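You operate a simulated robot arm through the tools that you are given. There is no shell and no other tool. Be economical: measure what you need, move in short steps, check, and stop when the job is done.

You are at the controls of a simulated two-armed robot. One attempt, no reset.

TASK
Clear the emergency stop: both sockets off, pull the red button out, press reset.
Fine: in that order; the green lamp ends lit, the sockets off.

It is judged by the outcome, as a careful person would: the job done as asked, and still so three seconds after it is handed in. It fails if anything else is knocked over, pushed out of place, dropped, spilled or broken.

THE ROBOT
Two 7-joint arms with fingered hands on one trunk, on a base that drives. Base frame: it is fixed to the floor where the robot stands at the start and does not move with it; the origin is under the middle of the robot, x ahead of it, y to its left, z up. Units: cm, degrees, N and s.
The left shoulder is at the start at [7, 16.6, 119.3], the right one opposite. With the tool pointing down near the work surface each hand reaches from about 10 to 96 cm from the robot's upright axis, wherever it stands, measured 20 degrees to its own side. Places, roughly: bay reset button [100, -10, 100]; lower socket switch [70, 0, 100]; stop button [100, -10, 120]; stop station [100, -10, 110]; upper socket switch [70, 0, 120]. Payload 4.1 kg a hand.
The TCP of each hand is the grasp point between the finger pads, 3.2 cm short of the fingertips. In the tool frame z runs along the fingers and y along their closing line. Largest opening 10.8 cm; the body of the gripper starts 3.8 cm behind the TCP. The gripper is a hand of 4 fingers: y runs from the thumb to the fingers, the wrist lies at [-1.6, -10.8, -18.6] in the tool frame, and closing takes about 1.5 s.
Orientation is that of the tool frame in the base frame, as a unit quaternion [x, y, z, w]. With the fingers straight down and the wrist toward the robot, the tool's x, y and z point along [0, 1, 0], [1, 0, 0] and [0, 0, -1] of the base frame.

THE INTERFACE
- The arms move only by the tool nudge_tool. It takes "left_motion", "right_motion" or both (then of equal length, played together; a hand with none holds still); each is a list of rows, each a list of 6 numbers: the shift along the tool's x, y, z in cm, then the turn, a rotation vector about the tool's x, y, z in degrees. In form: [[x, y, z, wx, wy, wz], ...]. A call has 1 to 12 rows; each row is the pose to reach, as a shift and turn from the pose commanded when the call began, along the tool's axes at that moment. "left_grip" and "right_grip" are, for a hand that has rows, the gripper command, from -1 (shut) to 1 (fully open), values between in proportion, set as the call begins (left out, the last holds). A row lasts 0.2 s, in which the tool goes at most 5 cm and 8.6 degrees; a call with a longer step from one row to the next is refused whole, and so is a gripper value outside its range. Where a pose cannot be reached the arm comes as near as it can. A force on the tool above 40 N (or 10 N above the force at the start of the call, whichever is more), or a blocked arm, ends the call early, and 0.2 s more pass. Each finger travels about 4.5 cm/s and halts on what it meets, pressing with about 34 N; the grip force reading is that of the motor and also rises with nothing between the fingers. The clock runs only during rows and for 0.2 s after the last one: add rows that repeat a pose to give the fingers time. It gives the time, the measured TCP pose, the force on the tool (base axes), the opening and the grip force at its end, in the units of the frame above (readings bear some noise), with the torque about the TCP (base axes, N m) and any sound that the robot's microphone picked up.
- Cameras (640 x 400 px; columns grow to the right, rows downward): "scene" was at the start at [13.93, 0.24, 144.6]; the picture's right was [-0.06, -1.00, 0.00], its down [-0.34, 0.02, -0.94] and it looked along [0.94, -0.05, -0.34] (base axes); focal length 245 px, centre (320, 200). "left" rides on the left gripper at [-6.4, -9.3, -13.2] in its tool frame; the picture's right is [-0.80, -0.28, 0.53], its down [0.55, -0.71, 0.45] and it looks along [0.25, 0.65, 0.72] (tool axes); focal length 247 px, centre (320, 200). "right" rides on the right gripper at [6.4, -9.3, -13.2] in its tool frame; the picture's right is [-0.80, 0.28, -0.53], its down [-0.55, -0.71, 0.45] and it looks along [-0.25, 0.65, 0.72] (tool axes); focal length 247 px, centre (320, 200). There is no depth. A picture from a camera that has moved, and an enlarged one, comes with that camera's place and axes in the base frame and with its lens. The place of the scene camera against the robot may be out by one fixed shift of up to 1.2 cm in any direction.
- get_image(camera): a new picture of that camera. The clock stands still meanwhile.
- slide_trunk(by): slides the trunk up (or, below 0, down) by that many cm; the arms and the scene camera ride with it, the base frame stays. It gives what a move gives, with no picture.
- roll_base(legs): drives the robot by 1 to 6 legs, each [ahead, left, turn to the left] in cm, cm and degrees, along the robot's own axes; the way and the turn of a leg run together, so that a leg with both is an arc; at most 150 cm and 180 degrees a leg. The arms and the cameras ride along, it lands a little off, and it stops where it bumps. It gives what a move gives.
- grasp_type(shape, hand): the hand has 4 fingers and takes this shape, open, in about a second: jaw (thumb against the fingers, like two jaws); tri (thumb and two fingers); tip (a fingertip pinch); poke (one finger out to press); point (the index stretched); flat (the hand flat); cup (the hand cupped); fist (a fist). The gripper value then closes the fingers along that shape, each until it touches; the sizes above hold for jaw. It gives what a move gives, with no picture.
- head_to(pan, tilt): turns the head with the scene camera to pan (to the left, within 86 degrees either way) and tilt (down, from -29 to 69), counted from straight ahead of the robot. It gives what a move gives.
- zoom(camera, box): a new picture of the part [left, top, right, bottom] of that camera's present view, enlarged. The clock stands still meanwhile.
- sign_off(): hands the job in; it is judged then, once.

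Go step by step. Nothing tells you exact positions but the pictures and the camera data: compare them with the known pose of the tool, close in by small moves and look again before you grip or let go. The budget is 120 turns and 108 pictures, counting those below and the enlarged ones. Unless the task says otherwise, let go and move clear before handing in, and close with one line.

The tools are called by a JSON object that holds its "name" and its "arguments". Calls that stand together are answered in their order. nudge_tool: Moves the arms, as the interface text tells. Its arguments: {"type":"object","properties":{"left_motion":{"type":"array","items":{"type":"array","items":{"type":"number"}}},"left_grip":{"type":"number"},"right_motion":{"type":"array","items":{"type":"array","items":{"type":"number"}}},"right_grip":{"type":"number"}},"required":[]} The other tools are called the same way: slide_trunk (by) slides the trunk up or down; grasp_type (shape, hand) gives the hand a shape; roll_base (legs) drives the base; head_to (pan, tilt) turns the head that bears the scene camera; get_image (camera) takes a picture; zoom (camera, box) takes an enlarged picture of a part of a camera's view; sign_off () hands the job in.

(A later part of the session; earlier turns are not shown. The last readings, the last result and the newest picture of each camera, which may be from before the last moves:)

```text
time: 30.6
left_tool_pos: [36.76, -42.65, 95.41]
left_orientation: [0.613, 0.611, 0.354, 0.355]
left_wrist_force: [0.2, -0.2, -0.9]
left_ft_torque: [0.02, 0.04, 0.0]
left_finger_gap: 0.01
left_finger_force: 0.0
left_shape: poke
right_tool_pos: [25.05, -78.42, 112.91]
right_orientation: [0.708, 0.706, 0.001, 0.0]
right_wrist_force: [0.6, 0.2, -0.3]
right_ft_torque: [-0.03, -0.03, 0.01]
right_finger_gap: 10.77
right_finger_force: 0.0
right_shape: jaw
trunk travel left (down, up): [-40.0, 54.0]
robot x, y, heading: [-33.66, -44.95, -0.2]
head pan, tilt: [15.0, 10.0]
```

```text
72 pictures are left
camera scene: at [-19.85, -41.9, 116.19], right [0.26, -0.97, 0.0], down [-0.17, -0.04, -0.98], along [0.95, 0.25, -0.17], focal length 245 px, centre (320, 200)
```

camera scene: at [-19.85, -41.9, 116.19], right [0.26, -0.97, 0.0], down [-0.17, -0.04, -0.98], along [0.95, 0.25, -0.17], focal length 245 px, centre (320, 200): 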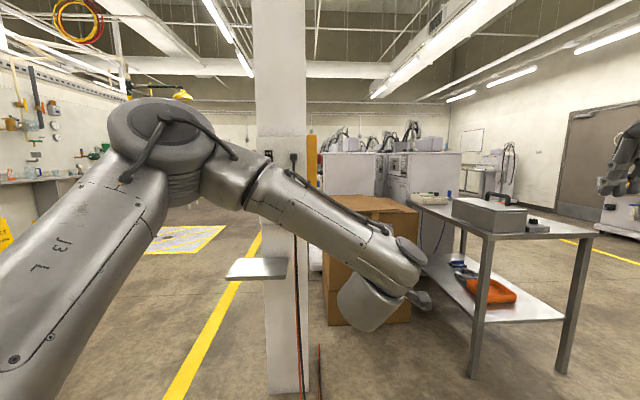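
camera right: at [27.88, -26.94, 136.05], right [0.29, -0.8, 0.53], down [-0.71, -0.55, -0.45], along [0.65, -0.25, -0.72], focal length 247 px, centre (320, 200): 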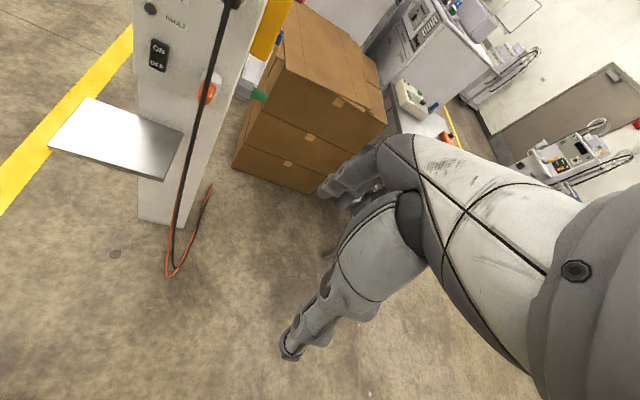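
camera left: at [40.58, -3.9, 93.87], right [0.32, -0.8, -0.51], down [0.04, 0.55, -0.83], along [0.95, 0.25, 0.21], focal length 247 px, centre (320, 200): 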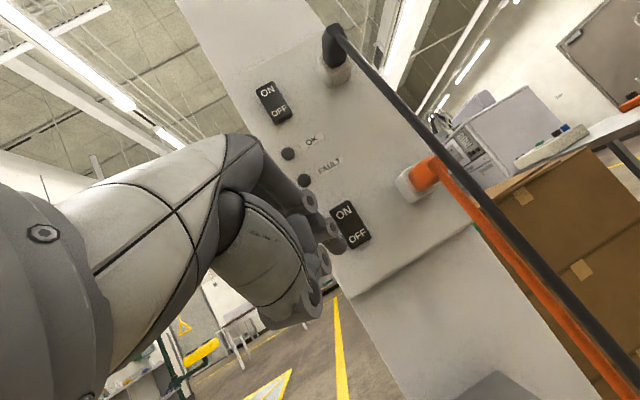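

The left arm blocks the view. I'll swing it to the left and raise the trunk.

{"name": "nudge_tool", "arguments": {"left_motion": [[4, -0.5, -1, 0, 0, 0], [8, -1, -2, 0, 0, 0], [12, -1.5, -3, 0, 0, 0], [16, -2, -4, 0, 0, 0], [20, -2, -4, 0, 0, 0], [24, -2, -4, 0, 0, 0], [28, -2, -4, 0, 0, 0], [32, -2, -4, 0, 0, 0]]}}

{"name": "slide_trunk", "arguments": {"by": 25}}

{"name": "get_image", "arguments": {"camera": "scene"}}

```text
time: 32.4
left_tool_pos: [30.74, -23.47, 101.5]
left_orientation: [0.616, 0.612, 0.35, 0.352]
left_wrist_force: [-0.1, 0.0, 0.3]
left_ft_torque: [0.01, 0.02, 0.05]
left_finger_gap: 0.0
left_finger_force: 0.0
left_shape: poke
left hand out of reach, approached as far as the arm can: row 4, 5, 6, 7, 8
right_tool_pos: [24.93, -78.61, 112.92]
right_orientation: [0.708, 0.706, 0.001, -0.001]
right_wrist_force: [-0.1, -0.1, -0.6]
right_ft_torque: [0.02, -0.02, 0.03]
right_finger_gap: 10.79
right_finger_force: 0.1
right_shape: jaw
trunk travel left (down, up): [-40.0, 54.0]
robot x, y, heading: [-33.63, -45.09, 0.0]
head pan, tilt: [15.0, 10.0]
```

```text
time: 35.0
left_tool_pos: [30.74, -23.38, 126.63]
left_orientation: [0.616, 0.613, 0.349, 0.352]
left_wrist_force: [0.6, 0.0, 0.0]
left_ft_torque: [-0.04, 0.0, 0.04]
left_finger_gap: 0.01
left_finger_force: 0.0
left_shape: poke
right_tool_pos: [25.07, -78.5, 137.82]
right_orientation: [0.708, 0.706, -0.001, 0.0]
right_wrist_force: [0.3, 0.3, 0.3]
right_ft_torque: [0.02, 0.05, -0.01]
right_finger_gap: 10.78
right_finger_force: 0.1
right_shape: jaw
trunk travel left (down, up): [-65.0, 29.0]
robot x, y, heading: [-33.74, -45.14, -0.1]
head pan, tilt: [15.0, 10.0]
```

```text
71 pictures are left
camera scene: at [-19.83, -41.88, 141.19], right [0.26, -0.97, 0.0], down [-0.17, -0.04, -0.98], along [0.95, 0.25, -0.17], focal length 245 px, centre (320, 200)
```

scene: 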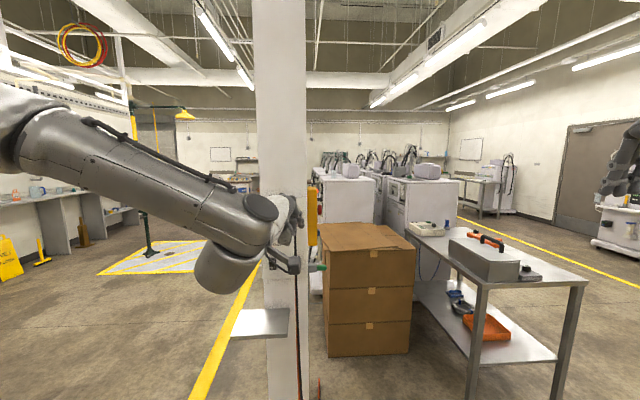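

Shifting 30 cm further right for a better side view of both the rockers and the station.

{"name": "roll_base", "arguments": {"legs": [[0, -30, 0]]}}

{"name": "head_to", "arguments": {"pan": 32, "tilt": 15}}

{"name": "get_image", "arguments": {"camera": "scene"}}

```text
time: 37.0
left_tool_pos: [30.76, -52.34, 126.58]
left_orientation: [0.615, 0.614, 0.349, 0.351]
left_wrist_force: [0.4, 0.3, 0.0]
left_ft_torque: [0.02, 0.01, 0.02]
left_finger_gap: 0.01
left_finger_force: 0.0
left_shape: poke
right_tool_pos: [25.06, -107.6, 137.99]
right_orientation: [0.706, 0.708, 0.0, 0.0]
right_wrist_force: [-0.2, 0.3, 0.4]
right_ft_torque: [0.0, 0.01, -0.01]
right_finger_gap: 10.75
right_finger_force: 0.0
right_shape: jaw
trunk travel left (down, up): [-65.0, 29.0]
robot x, y, heading: [-33.67, -74.38, 0.2]
head pan, tilt: [15.0, 10.0]
```

```text
time: 37.8
left_tool_pos: [30.7, -52.52, 126.53]
left_orientation: [0.614, 0.614, 0.35, 0.351]
left_wrist_force: [0.2, 0.4, -0.3]
left_ft_torque: [0.02, 0.0, -0.03]
left_finger_gap: 0.01
left_finger_force: 0.1
left_shape: poke
right_tool_pos: [25.07, -107.67, 137.92]
right_orientation: [0.706, 0.708, 0.0, -0.001]
right_wrist_force: [-0.5, -0.6, -0.5]
right_ft_torque: [-0.01, -0.01, -0.07]
right_finger_gap: 10.76
right_finger_force: 0.0
right_shape: jaw
trunk travel left (down, up): [-65.0, 29.0]
robot x, y, heading: [-33.18, -74.36, -0.2]
head pan, tilt: [32.0, 15.0]
```

```text
70 pictures are left
camera scene: at [-20.92, -68.69, 140.39], right [0.53, -0.85, 0.0], down [-0.22, -0.14, -0.97], along [0.82, 0.51, -0.26], focal length 245 px, centre (320, 200)
```

scene: 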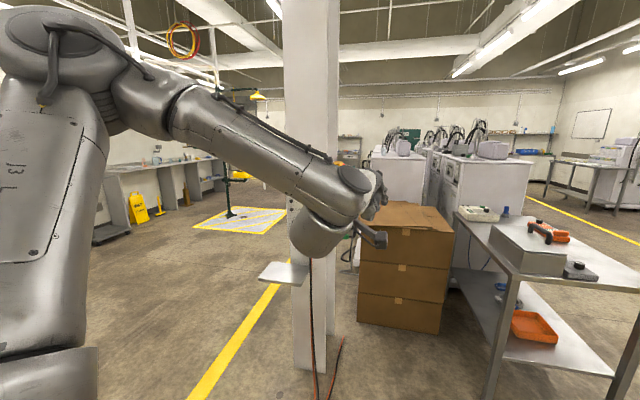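

The arm still hides it from the head; the left wrist camera itself should have a clear view.

{"name": "get_image", "arguments": {"camera": "left"}}

```text
69 pictures are left
camera left: at [14.62, -58.86, 125.23], right [0.31, -0.8, -0.51], down [0.03, 0.55, -0.84], along [0.95, 0.25, 0.19], focal length 247 px, centre (320, 200)
```

left: 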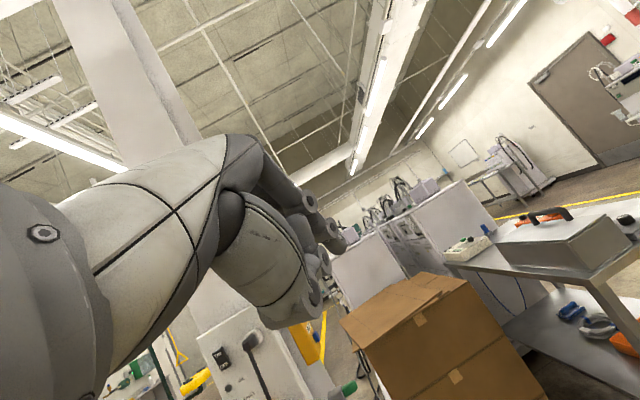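

I'll lower the left hand so the head camera sees over the arm.

{"name": "nudge_tool", "arguments": {"left_motion": [[0, -3, 1.4, 5, 0, 0], [0, -6, 2.8, 10, 0, 0], [0, -9, 4.2, 15, 0, 0], [0, -12, 5.6, 20, 0, 0], [0, -15, 7, 25, 0, 0], [0, -18, 8.5, 30, 0, 0], [0, -21, 10, 35, 0, 0], [0, -24, 11.5, 40, 0, 0], [0, -27, 13, 45, 0, 0]]}}

{"name": "get_image", "arguments": {"camera": "scene"}}

```text
time: 39.8
left_tool_pos: [28.26, -52.49, 96.6]
left_orientation: [0.702, 0.702, 0.088, 0.089]
left_wrist_force: [-0.3, 0.0, -0.4]
left_ft_torque: [-0.01, 0.0, -0.01]
left_finger_gap: 0.01
left_finger_force: 0.0
left_shape: poke
right_tool_pos: [25.15, -107.61, 137.96]
right_orientation: [0.707, 0.708, -0.001, 0.0]
right_wrist_force: [0.9, -0.1, 0.9]
right_ft_torque: [-0.01, 0.01, -0.02]
right_finger_gap: 10.75
right_finger_force: 0.0
right_shape: jaw
trunk travel left (down, up): [-65.0, 29.0]
robot x, y, heading: [-33.66, -74.42, 0.3]
head pan, tilt: [32.0, 15.0]
```

```text
68 pictures are left
camera scene: at [-20.82, -68.6, 140.38], right [0.53, -0.85, 0.0], down [-0.22, -0.14, -0.97], along [0.82, 0.51, -0.26], focal length 245 px, centre (320, 200)
```

scene: 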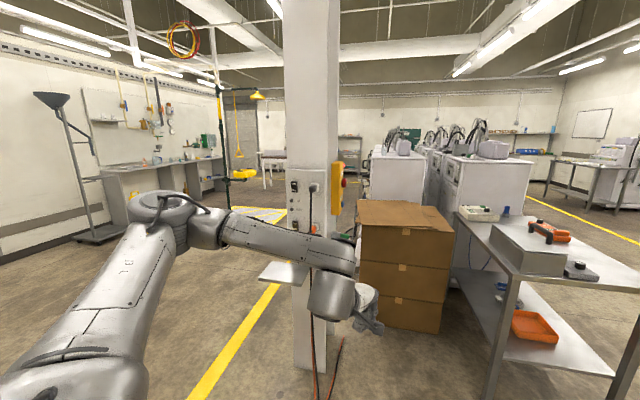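

Now panel and station are both visible; zooming in.

{"name": "zoom", "arguments": {"camera": "scene", "box": [282, 165, 322, 240]}}

{"name": "zoom", "arguments": {"camera": "scene", "box": [310, 150, 380, 260]}}

```text
5.33 times, centred on (302, 202) of scene
camera zoom: at [-20.82, -68.6, 140.38], right [0.53, -0.85, 0.0], down [-0.22, -0.14, -0.97], along [0.82, 0.51, -0.26], focal length 1308 px, centre (416, 187)
```

zoom: 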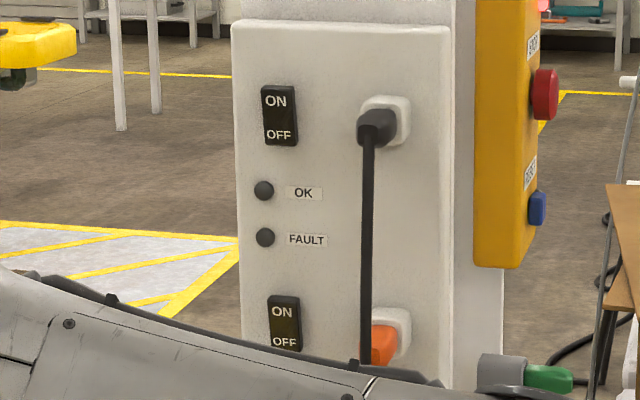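

```text
3.64 times, centred on (345, 205) of scene
camera zoom: at [-20.82, -68.6, 140.38], right [0.53, -0.85, 0.0], down [-0.22, -0.14, -0.97], along [0.82, 0.51, -0.26], focal length 892 px, centre (229, 182)
```

zoom: 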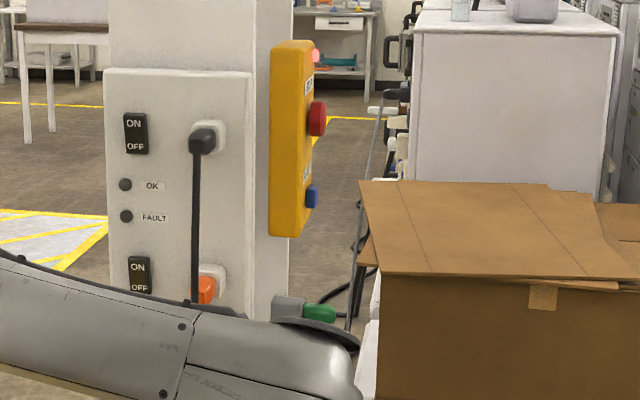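

{"name": "zoom", "arguments": {"camera": "scene", "box": [296, 178, 310, 196]}}

{"name": "zoom", "arguments": {"camera": "scene", "box": [296, 216, 310, 234]}}

{"name": "zoom", "arguments": {"camera": "scene", "box": [328, 158, 352, 190]}}

{"name": "zoom", "arguments": {"camera": "scene", "box": [328, 185, 352, 217]}}

```text
16.00 times, centred on (303, 187) of scene
camera zoom: at [-20.82, -68.6, 140.38], right [0.53, -0.85, 0.0], down [-0.22, -0.14, -0.97], along [0.82, 0.51, -0.26], focal length 3924 px, centre (592, 408)
```

zoom: 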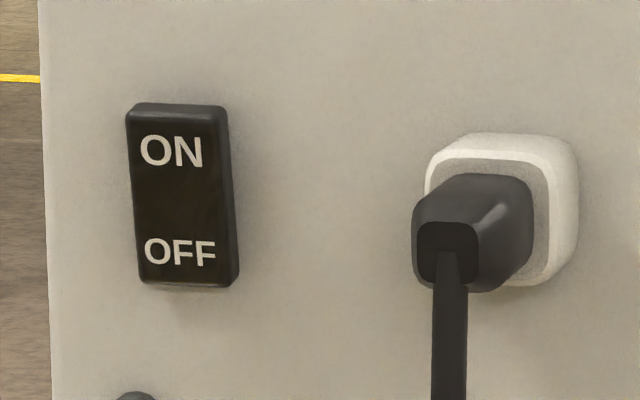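

```text
16.00 times, centred on (303, 225) of scene
camera zoom: at [-20.82, -68.6, 140.38], right [0.53, -0.85, 0.0], down [-0.22, -0.14, -0.97], along [0.82, 0.51, -0.26], focal length 3924 px, centre (592, -200)
```

zoom: 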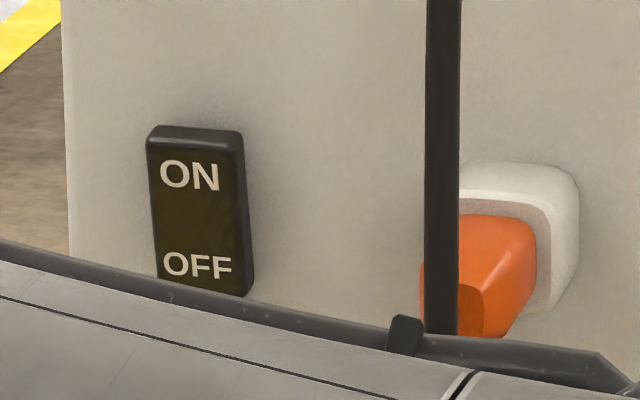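

```text
12.50 times, centred on (340, 174) of scene
camera zoom: at [-20.82, -68.6, 140.38], right [0.53, -0.85, 0.0], down [-0.22, -0.14, -0.97], along [0.82, 0.51, -0.26], focal length 3066 px, centre (70, 525)
```

zoom: 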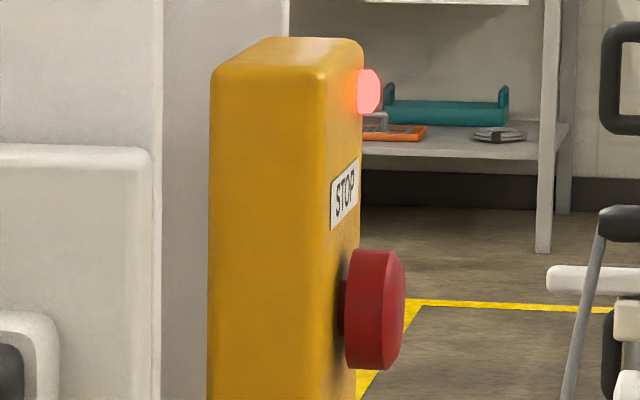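

```text
12.50 times, centred on (340, 201) of scene
camera zoom: at [-20.82, -68.6, 140.38], right [0.53, -0.85, 0.0], down [-0.22, -0.14, -0.97], along [0.82, 0.51, -0.26], focal length 3066 px, centre (70, 188)
```

zoom: 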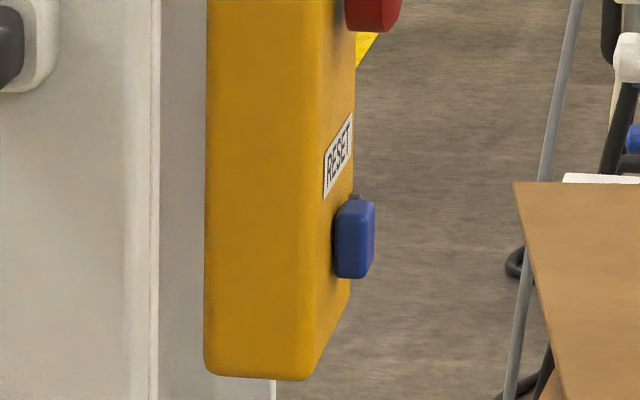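

Both rockers now show the ON end standing proud at the top, so both are OFF. The station shows a red lamp, a red STOP mushroom near (94, −12.4, 116.5) and a blue RESET near (92.5, −12.4, 104). I'll draw the left hand in, then drive round to its right side.

{"name": "nudge_tool", "arguments": {"left_motion": [[0, -3, -1.8, 0, 0, 0], [0, -6, -3.6, 0, 0, 0], [0, -9, -5.4, 0, 0, 0], [0, -12, -7.2, 0, 0, 0], [0, -15, -9, 0, 0, 0]]}}

{"name": "roll_base", "arguments": {"legs": [[70, 0, 0], [0, 0, 50]]}}

{"name": "head_to", "arguments": {"pan": 0, "tilt": 20}}

{"name": "get_image", "arguments": {"camera": "scene"}}

```text
time: 41.0
left_tool_pos: [14.7, -52.47, 100.72]
left_orientation: [0.702, 0.701, 0.088, 0.09]
left_wrist_force: [-0.1, -0.1, -0.5]
left_ft_torque: [0.0, 0.01, -0.01]
left_finger_gap: 0.01
left_finger_force: 0.0
left_shape: poke
left hand out of reach, approached as far as the arm can: row 5
right_tool_pos: [25.16, -107.75, 137.79]
right_orientation: [0.707, 0.707, -0.001, -0.001]
right_wrist_force: [0.0, 0.2, -0.1]
right_ft_torque: [0.05, 0.0, 0.0]
right_finger_gap: 10.77
right_finger_force: 0.1
right_shape: jaw
trunk travel left (down, up): [-65.0, 29.0]
robot x, y, heading: [-33.48, -74.3, -0.1]
head pan, tilt: [32.0, 15.0]
```

```text
time: 47.1
left_tool_pos: [51.14, -23.49, 100.67]
left_orientation: [0.338, 0.933, 0.117, 0.045]
left_wrist_force: [0.2, 0.5, -0.1]
left_ft_torque: [-0.02, 0.0, 0.01]
left_finger_gap: 0.0
left_finger_force: 0.0
left_shape: poke
right_tool_pos: [100.02, -50.95, 137.96]
right_orientation: [0.339, 0.941, 0.0, 0.0]
right_wrist_force: [0.0, -0.2, 0.0]
right_ft_torque: [0.0, -0.02, 0.02]
right_finger_gap: 10.78
right_finger_force: 0.1
right_shape: jaw
trunk travel left (down, up): [-65.0, 29.0]
robot x, y, heading: [37.11, -74.53, 50.5]
head pan, tilt: [32.0, 15.0]
```

```text
time: 48.1
left_tool_pos: [51.02, -23.46, 100.71]
left_orientation: [0.339, 0.932, 0.117, 0.045]
left_wrist_force: [0.6, 0.0, 0.3]
left_ft_torque: [0.01, -0.02, 0.0]
left_finger_gap: 0.03
left_finger_force: 0.1
left_shape: poke
right_tool_pos: [100.0, -50.99, 137.9]
right_orientation: [0.341, 0.94, -0.001, 0.0]
right_wrist_force: [-0.1, 0.3, 0.2]
right_ft_torque: [0.03, 0.0, 0.0]
right_finger_gap: 10.78
right_finger_force: 0.1
right_shape: jaw
trunk travel left (down, up): [-65.0, 29.0]
robot x, y, heading: [37.1, -74.66, 50.1]
head pan, tilt: [0.0, 20.0]
```

```text
61 pictures are left
camera scene: at [45.74, -62.76, 139.57], right [0.77, -0.64, 0.0], down [-0.22, -0.26, -0.94], along [0.6, 0.72, -0.34], focal length 245 px, centre (320, 200)
```

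scene: 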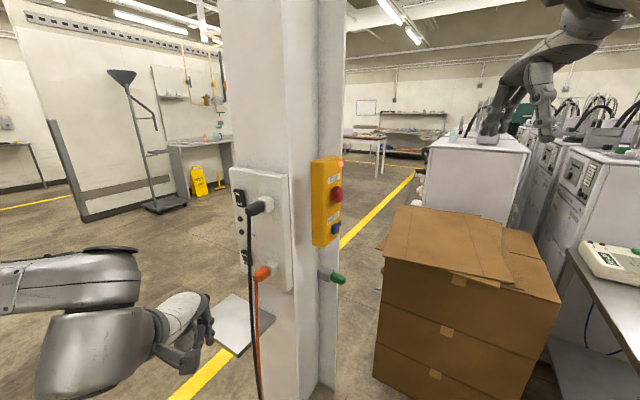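

Good view of everything from here. I'll zoom on the rocker profiles and the station.

{"name": "zoom", "arguments": {"camera": "scene", "box": [225, 170, 305, 290]}}

{"name": "zoom", "arguments": {"camera": "scene", "box": [300, 150, 370, 290]}}

```text
3.33 times, centred on (265, 230) of scene
camera zoom: at [45.74, -62.76, 139.57], right [0.77, -0.64, 0.0], down [-0.22, -0.26, -0.94], along [0.6, 0.72, -0.34], focal length 818 px, centre (503, 100)
```

zoom: 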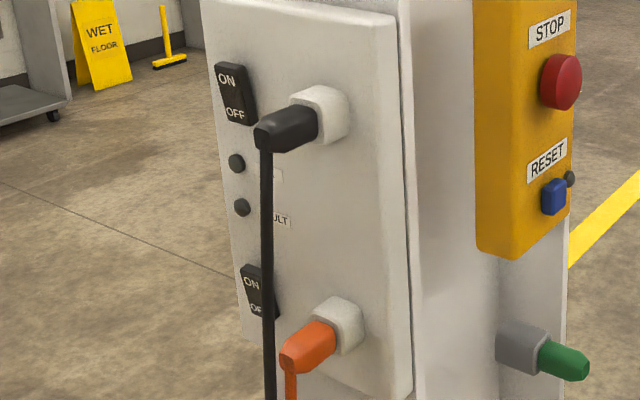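

```text
2.86 times, centred on (335, 220) of scene
camera zoom: at [45.74, -62.76, 139.57], right [0.77, -0.64, 0.0], down [-0.22, -0.26, -0.94], along [0.6, 0.72, -0.34], focal length 701 px, centre (277, 143)
```

zoom: 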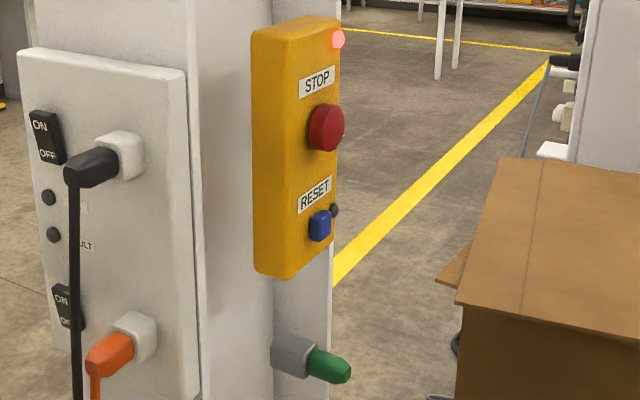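

{"name": "zoom", "arguments": {"camera": "scene", "box": [230, 184, 254, 212]}}

{"name": "zoom", "arguments": {"camera": "scene", "box": [234, 244, 258, 272]}}

{"name": "zoom", "arguments": {"camera": "scene", "box": [318, 175, 354, 245]}}

```text
14.29 times, centred on (242, 198) of scene
camera zoom: at [45.74, -62.76, 139.57], right [0.77, -0.64, 0.0], down [-0.22, -0.26, -0.94], along [0.6, 0.72, -0.34], focal length 3504 px, centre (1434, 229)
```

zoom: 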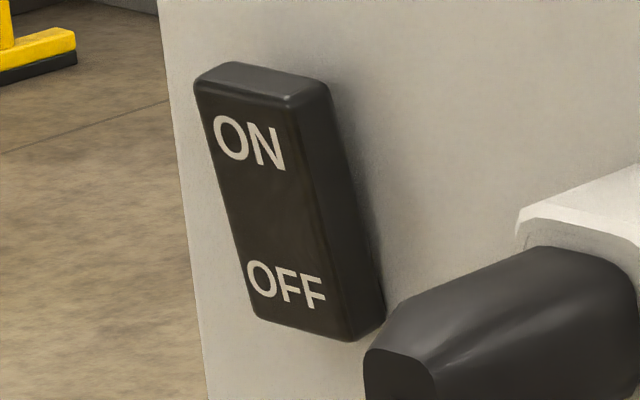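

```text
14.29 times, centred on (246, 258) of scene
camera zoom: at [45.74, -62.76, 139.57], right [0.77, -0.64, 0.0], down [-0.22, -0.26, -0.94], along [0.6, 0.72, -0.34], focal length 3504 px, centre (1377, -629)
```

zoom: 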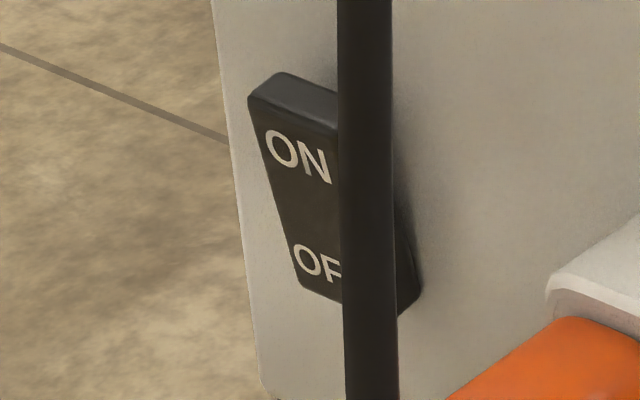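

```text
5.71 times, centred on (336, 210) of scene
camera zoom: at [45.74, -62.76, 139.57], right [0.77, -0.64, 0.0], down [-0.22, -0.26, -0.94], along [0.6, 0.72, -0.34], focal length 1402 px, centre (229, 143)
```

zoom: 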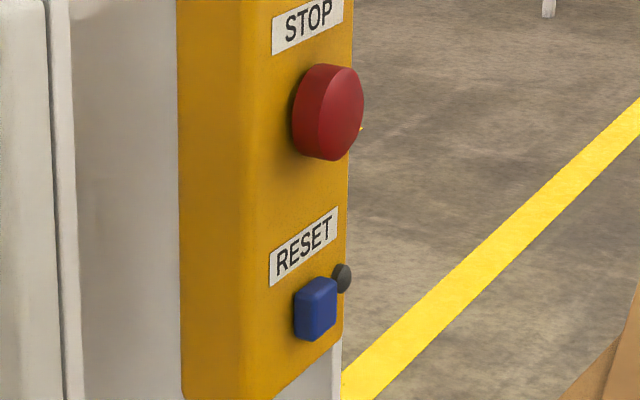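

Both rockers' lower (OFF) ends are recessed, so the sockets are off. The red button is at about (95, −12.3, 116), blue RESET about (94, −12.3, 104.5) with the unlit lamp beside it. I'll use the right hand, already open as jaws: lower the trunk and yaw the hand so it will point along +y.

{"name": "slide_trunk", "arguments": {"by": -15}}

{"name": "nudge_tool", "arguments": {"right_motion": [[0, 0, 0, 0, 0, -8], [0, 0, 0, 0, 0, -16], [0, 0, 0, 0, 0, -24], [0, 0, 0, 0, 0, -32], [0, 0, 0, 0, 0, -40]]}}

{"name": "nudge_tool", "arguments": {"right_motion": [[0, 1.5, 0, -8, 0, 0], [0, 3, 0, -16, 0, 0], [0, 4.5, 0, -24, 0, 0], [0, 6, 0, -32, 0, 0], [0, 7.5, 0, -40, 0, 0], [0, 9, 0, -48, 0, 0], [0, 10.5, 0, -56, 0, 0], [0, 12, 0, -64, 0, 0], [0, 13.5, 0, -72, 0, 0], [0, 15, 0, -80, 0, 0], [0, 15, 0, -88, 0, 0]]}}

{"name": "get_image", "arguments": {"camera": "scene"}}

```text
time: 49.8
left_tool_pos: [50.94, -23.49, 85.77]
left_orientation: [0.338, 0.933, 0.118, 0.045]
left_wrist_force: [-0.3, 0.2, 0.1]
left_ft_torque: [-0.03, -0.01, 0.01]
left_finger_gap: 0.0
left_finger_force: 0.1
left_shape: poke
right_tool_pos: [99.97, -51.07, 122.94]
right_orientation: [0.341, 0.94, 0.0, 0.0]
right_wrist_force: [0.6, -0.1, 0.1]
right_ft_torque: [-0.01, 0.02, 0.03]
right_finger_gap: 10.8
right_finger_force: 0.0
right_shape: jaw
trunk travel left (down, up): [-50.0, 44.0]
robot x, y, heading: [36.61, -74.36, 50.2]
head pan, tilt: [0.0, 20.0]
```

```text
time: 51.0
left_tool_pos: [50.98, -23.46, 85.69]
left_orientation: [0.339, 0.933, 0.117, 0.045]
left_wrist_force: [0.2, 0.1, -0.9]
left_ft_torque: [0.0, 0.0, 0.01]
left_finger_gap: 0.0
left_finger_force: 0.0
left_shape: poke
right_tool_pos: [100.1, -50.98, 123.01]
right_orientation: [-0.004, 1.0, 0.0, 0.0]
right_wrist_force: [0.6, 0.9, 0.2]
right_ft_torque: [-0.01, -0.01, 0.01]
right_finger_gap: 10.78
right_finger_force: 0.0
right_shape: jaw
trunk travel left (down, up): [-50.0, 44.0]
robot x, y, heading: [36.92, -74.47, 50.1]
head pan, tilt: [0.0, 20.0]
```

```text
time: 53.4
left_tool_pos: [51.06, -23.48, 85.74]
left_orientation: [0.338, 0.933, 0.117, 0.044]
left_wrist_force: [-1.0, -0.1, -0.1]
left_ft_torque: [-0.01, 0.02, 0.03]
left_finger_gap: 0.02
left_finger_force: 0.1
left_shape: poke
right_tool_pos: [100.03, -36.06, 122.94]
right_orientation: [-0.001, 0.719, 0.695, -0.001]
right_wrist_force: [0.2, 0.7, -0.1]
right_ft_torque: [0.0, -0.03, 0.02]
right_finger_gap: 10.75
right_finger_force: 0.2
right_shape: jaw
trunk travel left (down, up): [-50.0, 44.0]
robot x, y, heading: [37.21, -74.8, 49.9]
head pan, tilt: [0.0, 20.0]
```

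```text
55 pictures are left
camera scene: at [45.77, -62.75, 124.57], right [0.77, -0.64, 0.0], down [-0.22, -0.26, -0.94], along [0.6, 0.72, -0.34], focal length 245 px, centre (320, 200)
```

scene: 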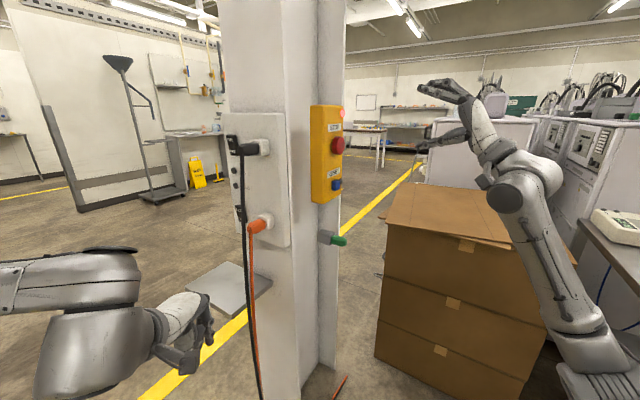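

The right hand points straight at the station face. Checking its own camera for alignment.

{"name": "get_image", "arguments": {"camera": "right"}}

```text
54 pictures are left
camera right: at [93.69, -49.52, 114.08], right [0.8, -0.52, 0.3], down [0.55, 0.43, -0.72], along [0.25, 0.74, 0.62], focal length 247 px, centre (320, 200)
```

right: 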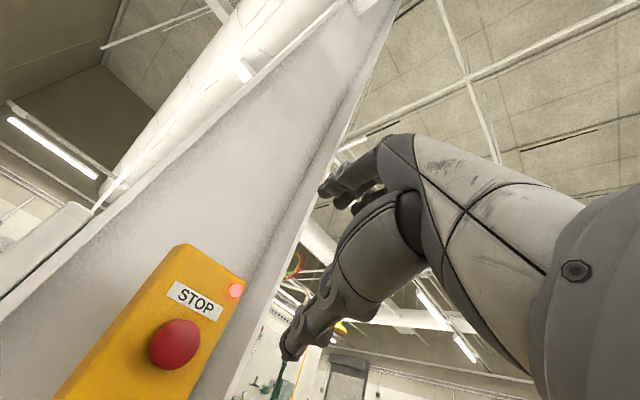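

The wrist camera puts the red button at about (96.6, −13, 114.7). I'll line the hand up in front of it and close part of the distance.

{"name": "nudge_tool", "arguments": {"right_motion": [[1, -2, 2, -1, 0, 0], [2, -4, 4, -2, 0, 0], [3, -6, 6, -2, 0, 0], [3.4, -8.2, 8, -2, 0, 0]], "right_grip": 0.5}}

{"name": "get_image", "arguments": {"camera": "right"}}

{"name": "get_image", "arguments": {"camera": "scene"}}

```text
time: 54.4
left_tool_pos: [50.99, -23.48, 85.76]
left_orientation: [0.338, 0.932, 0.119, 0.045]
left_wrist_force: [-0.3, -0.6, 0.0]
left_ft_torque: [0.01, -0.02, 0.02]
left_finger_gap: 0.02
left_finger_force: 0.0
left_shape: poke
right_tool_pos: [96.62, -28.32, 114.3]
right_orientation: [-0.001, 0.707, 0.707, -0.001]
right_wrist_force: [-0.6, -0.5, -0.1]
right_ft_torque: [0.01, -0.02, 0.0]
right_finger_gap: 8.14
right_finger_force: 0.1
right_shape: jaw
trunk travel left (down, up): [-50.0, 44.0]
robot x, y, heading: [37.04, -74.5, 50.3]
head pan, tilt: [0.0, 20.0]
```

```text
53 pictures are left
camera right: at [90.27, -41.53, 104.97], right [0.8, -0.53, 0.28], down [0.55, 0.45, -0.71], along [0.25, 0.72, 0.65], focal length 247 px, centre (320, 200)
```

right: 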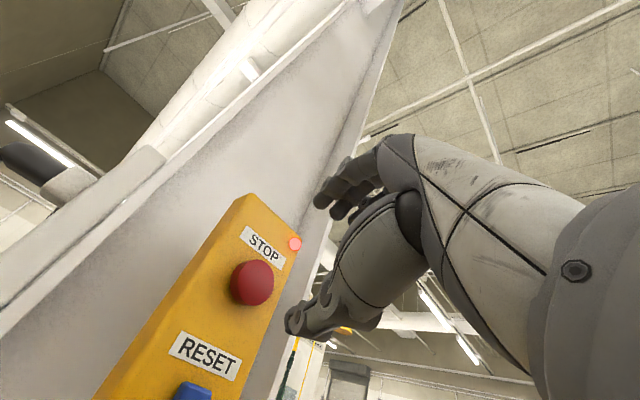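

```text
52 pictures are left
camera scene: at [45.76, -62.72, 124.57], right [0.77, -0.64, 0.0], down [-0.22, -0.26, -0.94], along [0.6, 0.72, -0.34], focal length 245 px, centre (320, 200)
```

scene: 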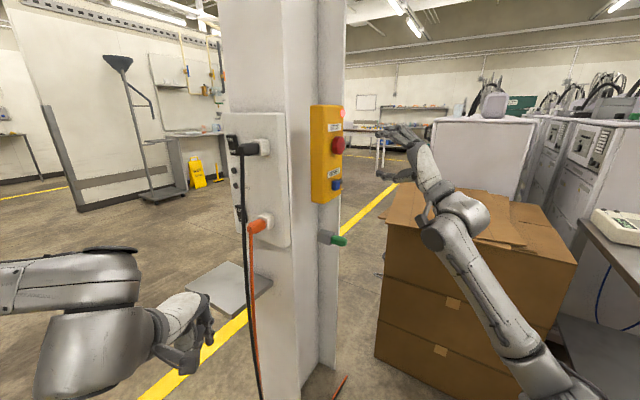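

Two wrist views agree: button front centre at (96.5, −12.6, 114.7). Advancing to about 4 cm short to check clearance.

{"name": "nudge_tool", "arguments": {"right_motion": [[0, 0.2, 3, 0, 0, 0], [0, 0.4, 6, 0, 0, 0], [0, 0.4, 9, 0, 0, 0], [0, 0.4, 11.5, 0, 0, 0]]}}

{"name": "zoom", "arguments": {"camera": "right", "box": [190, 120, 430, 350]}}

{"name": "zoom", "arguments": {"camera": "scene", "box": [300, 90, 440, 210]}}

```text
time: 55.4
left_tool_pos: [51.06, -23.5, 85.74]
left_orientation: [0.339, 0.933, 0.117, 0.044]
left_wrist_force: [0.1, 0.2, 0.4]
left_ft_torque: [-0.03, -0.02, 0.03]
left_finger_gap: 0.01
left_finger_force: 0.1
left_shape: poke
right_tool_pos: [96.55, -16.76, 114.74]
right_orientation: [-0.001, 0.708, 0.706, -0.001]
right_wrist_force: [0.4, 0.6, 0.0]
right_ft_torque: [-0.01, 0.01, 0.01]
right_finger_gap: 8.13
right_finger_force: 0.1
right_shape: jaw
trunk travel left (down, up): [-50.0, 44.0]
robot x, y, heading: [36.65, -74.59, 50.2]
head pan, tilt: [0.0, 20.0]
```

```text
1.74 times, centred on (310, 235) of right
camera zoom: at [90.21, -30.02, 105.51], right [0.8, -0.53, 0.28], down [0.55, 0.45, -0.71], along [0.25, 0.72, 0.65], focal length 430 px, centre (337, 139)
```

zoom: 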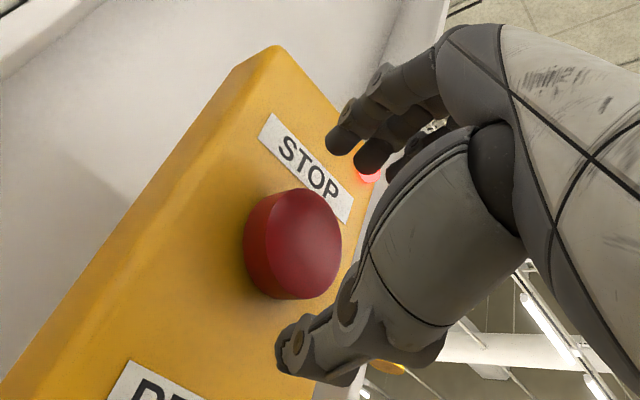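

```text
3.33 times, centred on (370, 150) of scene
camera zoom: at [45.71, -62.71, 124.56], right [0.77, -0.64, 0.0], down [-0.22, -0.26, -0.94], along [0.6, 0.72, -0.34], focal length 818 px, centre (153, 367)
```

zoom: 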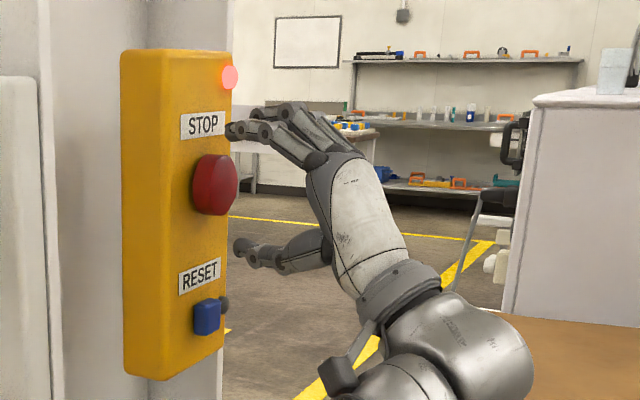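

Nicely straddling the button. I'll narrow the opening slightly and advance about 3.3 cm.

{"name": "nudge_tool", "arguments": {"right_motion": [[0, 0, 0, 0, 0, 0], [0, 0, 0, 0, 0, 0], [0, 0, 0.8, 0, 0, 0], [0, 0, 1.6, 0, 0, 0], [0, 0, 2.4, 0, 0, 0], [0, 0, 3.2, 0, 0, 0]], "right_grip": 0.25}}

{"name": "zoom", "arguments": {"camera": "right", "box": [190, 120, 430, 350]}}

{"name": "zoom", "arguments": {"camera": "scene", "box": [300, 90, 440, 210]}}

```text
time: 56.8
left_tool_pos: [51.02, -23.6, 85.9]
left_orientation: [0.339, 0.932, 0.119, 0.045]
left_wrist_force: [-0.6, -0.2, -0.4]
left_ft_torque: [0.03, 0.0, 0.0]
left_finger_gap: 0.0
left_finger_force: 0.1
left_shape: poke
right_tool_pos: [96.58, -13.86, 114.85]
right_orientation: [-0.001, 0.707, 0.707, -0.001]
right_wrist_force: [0.7, -6.6, -0.2]
right_ft_torque: [0.28, 0.0, 0.06]
right_finger_gap: 6.77
right_finger_force: 0.2
right_shape: jaw
trunk travel left (down, up): [-50.0, 44.0]
robot x, y, heading: [37.03, -74.46, 50.0]
head pan, tilt: [0.0, 20.0]
```

```text
1.74 times, centred on (310, 235) of right
camera zoom: at [90.24, -26.99, 105.52], right [0.8, -0.53, 0.28], down [0.55, 0.45, -0.71], along [0.25, 0.72, 0.65], focal length 430 px, centre (337, 139)
```

zoom: 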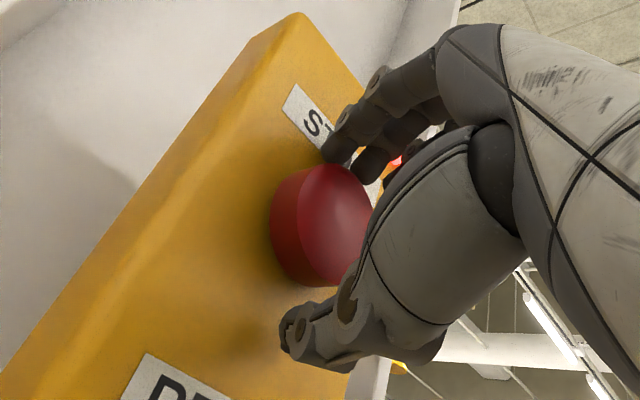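

```text
3.33 times, centred on (370, 150) of scene
camera zoom: at [45.76, -62.92, 124.58], right [0.77, -0.64, 0.0], down [-0.22, -0.26, -0.94], along [0.6, 0.72, -0.34], focal length 818 px, centre (153, 367)
```

zoom: 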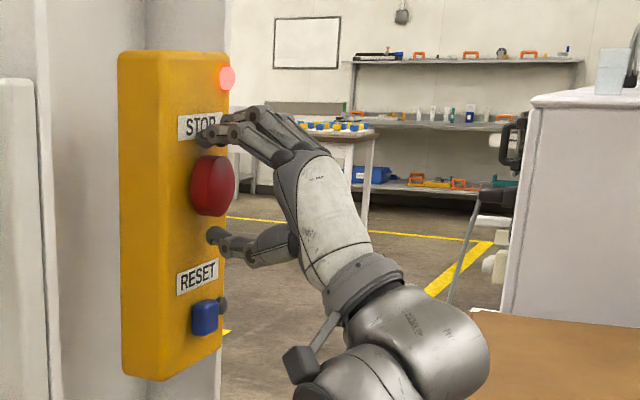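

The fingertips just touched the face (about 7 N). I'll ease back 0.4 cm and close on the mushroom.

{"name": "nudge_tool", "arguments": {"right_motion": [[0, 0, -0.5, 0, 0, 0], [0, 0, -0.5, 0, 0, 0]]}}

{"name": "nudge_tool", "arguments": {"right_motion": [[0, 0, 0, 0, 0, 0], [0, 0, 0, 0, 0, 0], [0, 0, 0, 0, 0, 0], [0, 0, 0, 0, 0, 0], [0, 0, 0, 0, 0, 0], [0, 0, 0, 0, 0, 0], [0, 0, 0, 0, 0, 0]], "right_grip": -1}}

{"name": "zoom", "arguments": {"camera": "right", "box": [190, 120, 430, 350]}}

{"name": "zoom", "arguments": {"camera": "scene", "box": [300, 90, 440, 210]}}

```text
time: 57.4
left_tool_pos: [51.03, -23.48, 85.74]
left_orientation: [0.34, 0.932, 0.117, 0.045]
left_wrist_force: [-0.7, 0.0, -0.1]
left_ft_torque: [0.03, 0.03, -0.02]
left_finger_gap: 0.0
left_finger_force: 0.0
left_shape: poke
right_tool_pos: [96.44, -14.14, 114.79]
right_orientation: [-0.001, 0.707, 0.707, -0.002]
right_wrist_force: [0.7, 0.8, -0.5]
right_ft_torque: [-0.01, 0.01, 0.02]
right_finger_gap: 6.76
right_finger_force: 0.2
right_shape: jaw
trunk travel left (down, up): [-50.0, 44.0]
robot x, y, heading: [36.89, -74.68, 50.2]
head pan, tilt: [0.0, 20.0]
```

```text
time: 59.0
left_tool_pos: [51.06, -23.34, 85.76]
left_orientation: [0.338, 0.933, 0.116, 0.044]
left_wrist_force: [0.0, -0.4, 0.8]
left_ft_torque: [0.01, -0.01, 0.0]
left_finger_gap: 0.01
left_finger_force: 0.1
left_shape: poke
right_tool_pos: [96.47, -14.01, 114.8]
right_orientation: [-0.001, 0.707, 0.707, -0.001]
right_wrist_force: [0.1, -0.5, -3.4]
right_ft_torque: [-0.01, 0.04, 0.04]
right_finger_gap: 4.52
right_finger_force: 33.7
right_shape: jaw
trunk travel left (down, up): [-50.0, 44.0]
robot x, y, heading: [37.2, -74.35, 50.3]
head pan, tilt: [0.0, 20.0]
```

```text
1.74 times, centred on (310, 235) of right
camera zoom: at [90.22, -27.27, 105.51], right [0.8, -0.53, 0.28], down [0.55, 0.45, -0.71], along [0.25, 0.72, 0.65], focal length 430 px, centre (337, 139)
```

zoom: 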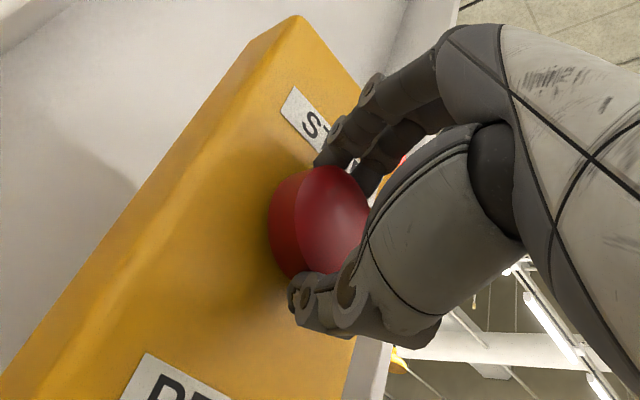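

```text
3.33 times, centred on (370, 150) of scene
camera zoom: at [45.78, -62.72, 124.56], right [0.77, -0.64, 0.0], down [-0.22, -0.26, -0.94], along [0.6, 0.72, -0.34], focal length 818 px, centre (153, 367)
```

zoom: 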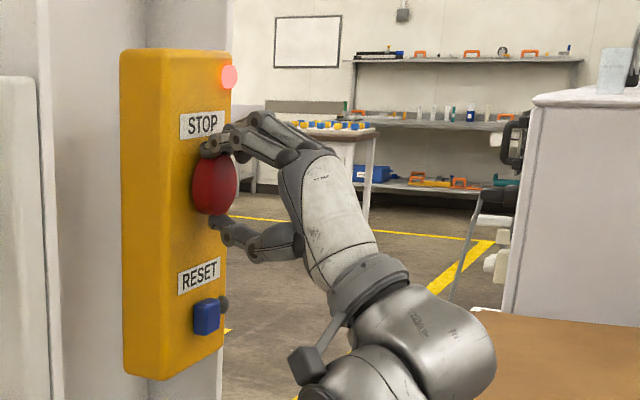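

Gripped at 4.5 cm with about 34 N. Now pulling straight out in small steps.

{"name": "nudge_tool", "arguments": {"right_motion": [[0, 0, -0.4, 0, 0, 0], [0, 0, -0.8, 0, 0, 0], [0, 0, -1.2, 0, 0, 0], [0, 0, -1.6, 0, 0, 0]]}}

{"name": "zoom", "arguments": {"camera": "scene", "box": [300, 90, 440, 210]}}

```text
time: 60.0
left_tool_pos: [51.27, -23.46, 85.56]
left_orientation: [0.339, 0.933, 0.116, 0.044]
left_wrist_force: [0.2, 0.4, -0.3]
left_ft_torque: [-0.04, -0.02, -0.01]
left_finger_gap: 0.0
left_finger_force: 0.0
left_shape: poke
right_tool_pos: [96.87, -15.65, 114.67]
right_orientation: [-0.001, 0.708, 0.706, -0.003]
right_wrist_force: [18.1, 13.8, 6.2]
right_ft_torque: [0.21, -0.04, -0.39]
right_finger_gap: 4.46
right_finger_force: 34.4
right_shape: jaw
trunk travel left (down, up): [-50.0, 44.0]
robot x, y, heading: [36.71, -74.73, 50.3]
head pan, tilt: [0.0, 20.0]
```

```text
3.33 times, centred on (370, 150) of scene
camera zoom: at [46.06, -62.54, 124.53], right [0.77, -0.64, 0.0], down [-0.22, -0.26, -0.94], along [0.6, 0.72, -0.35], focal length 818 px, centre (153, 367)
```

zoom: 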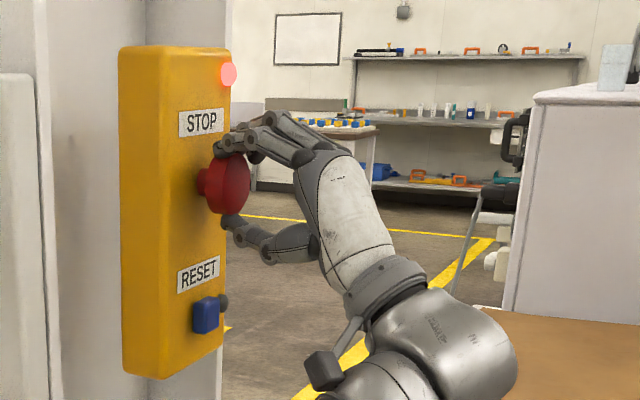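

The button has come out, its neck now showing. I'll pull a touch more to be sure it latches, then release gently.

{"name": "nudge_tool", "arguments": {"right_motion": [[0.1, 0, -0.2, 0, 0, 0], [0.2, 0, -0.4, 0, 0, 0], [0.2, 0, -0.4, 0, 0, 0]]}}

{"name": "nudge_tool", "arguments": {"right_motion": [[0, 0, 0, 0, 0, 0], [0, 0, 0, 0, 0, 0], [0, 0, 0, 0, 0, 0], [0, 0, 0, 0, 0, 0], [0, 0, 0, 0, 0, 0]], "right_grip": 0.4}}

{"name": "zoom", "arguments": {"camera": "scene", "box": [300, 90, 440, 210]}}

```text
time: 60.8
left_tool_pos: [51.29, -23.35, 85.5]
left_orientation: [0.339, 0.933, 0.115, 0.044]
left_wrist_force: [0.0, -0.7, 0.4]
left_ft_torque: [0.01, 0.0, 0.04]
left_finger_gap: 0.0
left_finger_force: 0.1
left_shape: poke
right_tool_pos: [96.54, -15.68, 114.44]
right_orientation: [-0.001, 0.709, 0.706, -0.003]
right_wrist_force: [20.4, 21.0, 6.2]
right_ft_torque: [0.06, 0.19, -0.43]
right_finger_gap: 4.36
right_finger_force: 34.4
right_shape: jaw
trunk travel left (down, up): [-50.0, 44.0]
robot x, y, heading: [36.53, -74.39, 50.2]
head pan, tilt: [0.0, 20.0]
```

```text
time: 62.0
left_tool_pos: [51.02, -23.46, 85.7]
left_orientation: [0.339, 0.932, 0.117, 0.045]
left_wrist_force: [0.6, 0.1, -0.4]
left_ft_torque: [0.03, -0.01, 0.02]
left_finger_gap: 0.0
left_finger_force: 0.0
left_shape: poke
right_tool_pos: [96.28, -16.03, 114.88]
right_orientation: [-0.001, 0.707, 0.707, -0.001]
right_wrist_force: [-0.1, 0.6, 0.6]
right_ft_torque: [0.04, -0.01, -0.01]
right_finger_gap: 7.54
right_finger_force: 0.0
right_shape: jaw
trunk travel left (down, up): [-50.0, 44.0]
robot x, y, heading: [36.86, -74.67, 50.3]
head pan, tilt: [0.0, 20.0]
```

```text
3.33 times, centred on (370, 150) of scene
camera zoom: at [45.75, -62.75, 124.57], right [0.77, -0.64, 0.0], down [-0.22, -0.26, -0.94], along [0.6, 0.72, -0.34], focal length 818 px, centre (153, 367)
```

zoom: 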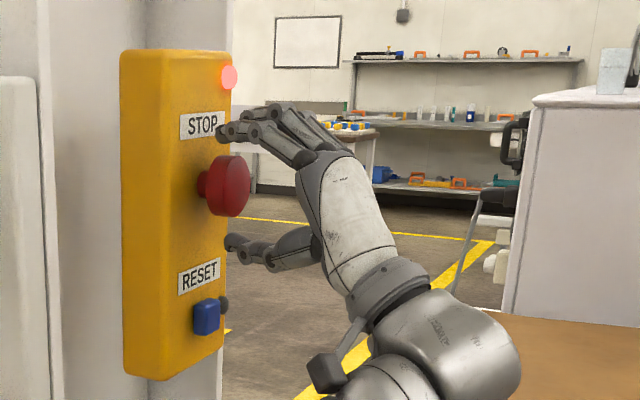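

The red button stays out. I'll back straight off, shape the right hand to poke, and line up on the blue RESET.

{"name": "nudge_tool", "arguments": {"right_motion": [[0, 0, -3, 0, 0, 0], [0, 0, -6, 0, 0, 0], [0, 0, -9, 0, 0, 0], [0, -2, -12, 0, 0, 0], [0, -5, -14, 0, 0, 0], [0, -8, -14, 0, 0, 0]]}}

{"name": "grasp_type", "arguments": {"hand": "right", "shape": "poke"}}

{"name": "get_image", "arguments": {"camera": "right"}}

{"name": "get_image", "arguments": {"camera": "scene"}}

```text
time: 63.4
left_tool_pos: [51.03, -23.43, 85.75]
left_orientation: [0.339, 0.932, 0.117, 0.045]
left_wrist_force: [0.6, -0.4, 0.6]
left_ft_torque: [-0.02, 0.02, 0.03]
left_finger_gap: 0.0
left_finger_force: 0.0
left_shape: poke
right_tool_pos: [96.43, -30.19, 106.84]
right_orientation: [-0.002, 0.707, 0.707, -0.002]
right_wrist_force: [-0.1, 0.5, -0.3]
right_ft_torque: [0.03, 0.02, -0.03]
right_finger_gap: 7.55
right_finger_force: 0.0
right_shape: jaw
trunk travel left (down, up): [-50.0, 44.0]
robot x, y, heading: [36.84, -75.07, 50.3]
head pan, tilt: [0.0, 20.0]
```

```text
time: 64.3
left_tool_pos: [51.06, -23.52, 85.68]
left_orientation: [0.339, 0.933, 0.117, 0.044]
left_wrist_force: [-0.5, 0.1, 1.0]
left_ft_torque: [-0.01, 0.02, -0.01]
left_finger_gap: 0.0
left_finger_force: 0.0
left_shape: poke
right_tool_pos: [96.5, -30.16, 106.92]
right_orientation: [-0.001, 0.707, 0.707, -0.001]
right_wrist_force: [0.4, -0.1, 0.9]
right_ft_torque: [0.0, -0.02, 0.01]
right_finger_gap: 0.01
right_finger_force: 0.0
right_shape: poke
trunk travel left (down, up): [-50.0, 44.0]
robot x, y, heading: [37.03, -74.63, 50.2]
head pan, tilt: [0.0, 20.0]
```

```text
43 pictures are left
camera right: at [90.15, -43.41, 97.64], right [0.8, -0.53, 0.28], down [0.55, 0.45, -0.71], along [0.25, 0.72, 0.65], focal length 247 px, centre (320, 200)
```

right: 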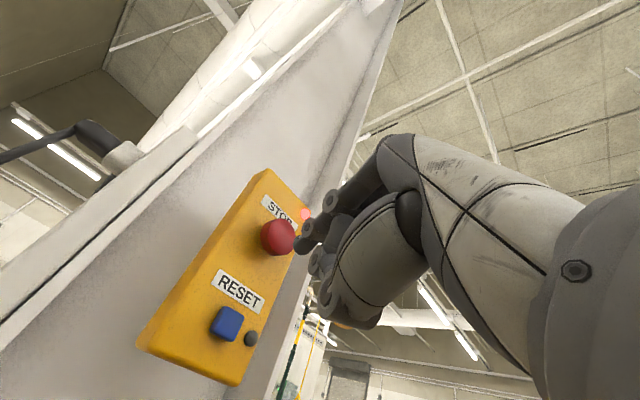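

```text
42 pictures are left
camera scene: at [45.74, -62.76, 124.57], right [0.77, -0.64, 0.0], down [-0.22, -0.26, -0.94], along [0.6, 0.72, -0.34], focal length 245 px, centre (320, 200)
```

scene: 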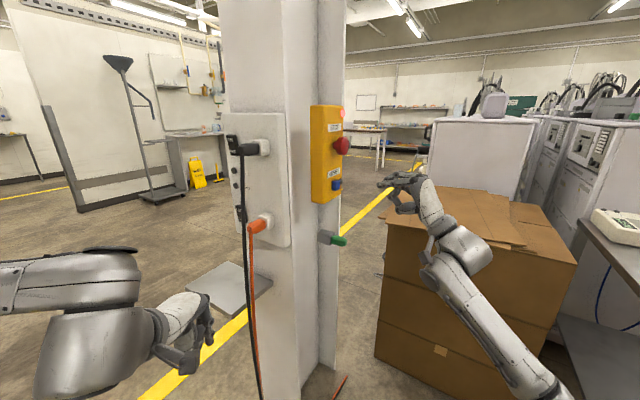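

RESET's front is at about (96.3, −11.8, 102.9), the unlit lamp right next to it. I'll bring the fingertip to ~6 cm in front and check.

{"name": "nudge_tool", "arguments": {"right_motion": [[-0.1, -2.5, 2, 0, 0, 0], [-0.3, -5, 4, 0, 0, 0], [-0.3, -5, 6, 0, 0, 0], [-0.3, -5, 8, 0, 0, 0]]}}

{"name": "zoom", "arguments": {"camera": "right", "box": [190, 170, 370, 330]}}

{"name": "zoom", "arguments": {"camera": "scene", "box": [300, 90, 440, 250]}}

```text
time: 65.3
left_tool_pos: [50.96, -23.49, 85.69]
left_orientation: [0.339, 0.932, 0.117, 0.044]
left_wrist_force: [0.7, 1.0, -1.2]
left_ft_torque: [0.01, 0.03, 0.0]
left_finger_gap: 0.0
left_finger_force: 0.1
left_shape: poke
right_tool_pos: [96.67, -22.02, 101.82]
right_orientation: [-0.002, 0.707, 0.707, -0.001]
right_wrist_force: [0.1, -0.6, 0.3]
right_ft_torque: [-0.03, 0.03, 0.01]
right_finger_gap: 0.0
right_finger_force: 0.0
right_shape: poke
trunk travel left (down, up): [-50.0, 44.0]
robot x, y, heading: [36.94, -74.45, 50.4]
head pan, tilt: [0.0, 20.0]
```

```text
2.50 times, centred on (280, 250) of right
camera zoom: at [90.38, -35.28, 92.49], right [0.8, -0.53, 0.28], down [0.55, 0.45, -0.71], along [0.25, 0.72, 0.65], focal length 617 px, centre (420, 75)
```

zoom: 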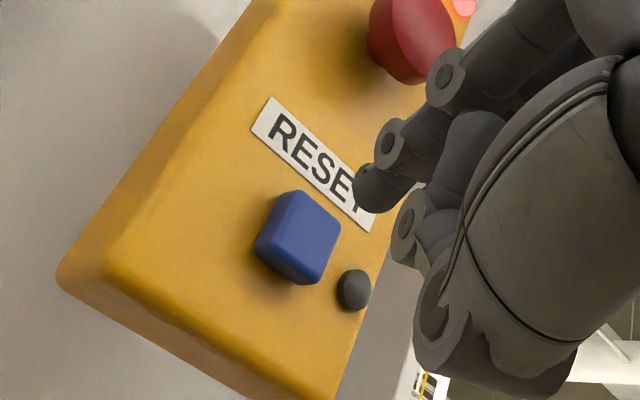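

```text
2.50 times, centred on (370, 170) of scene
camera zoom: at [45.73, -62.71, 124.56], right [0.77, -0.64, 0.0], down [-0.22, -0.26, -0.94], along [0.6, 0.72, -0.34], focal length 613 px, centre (195, 275)
```

zoom: 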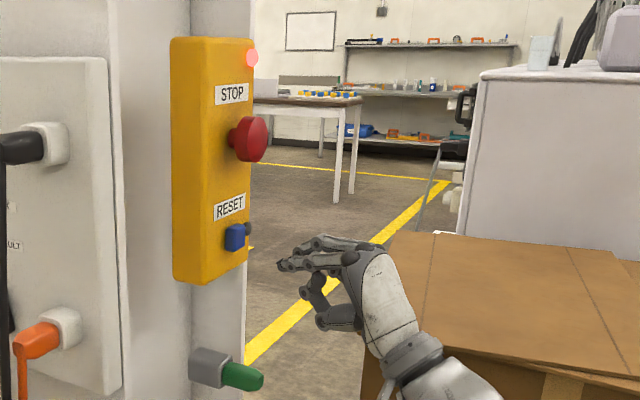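

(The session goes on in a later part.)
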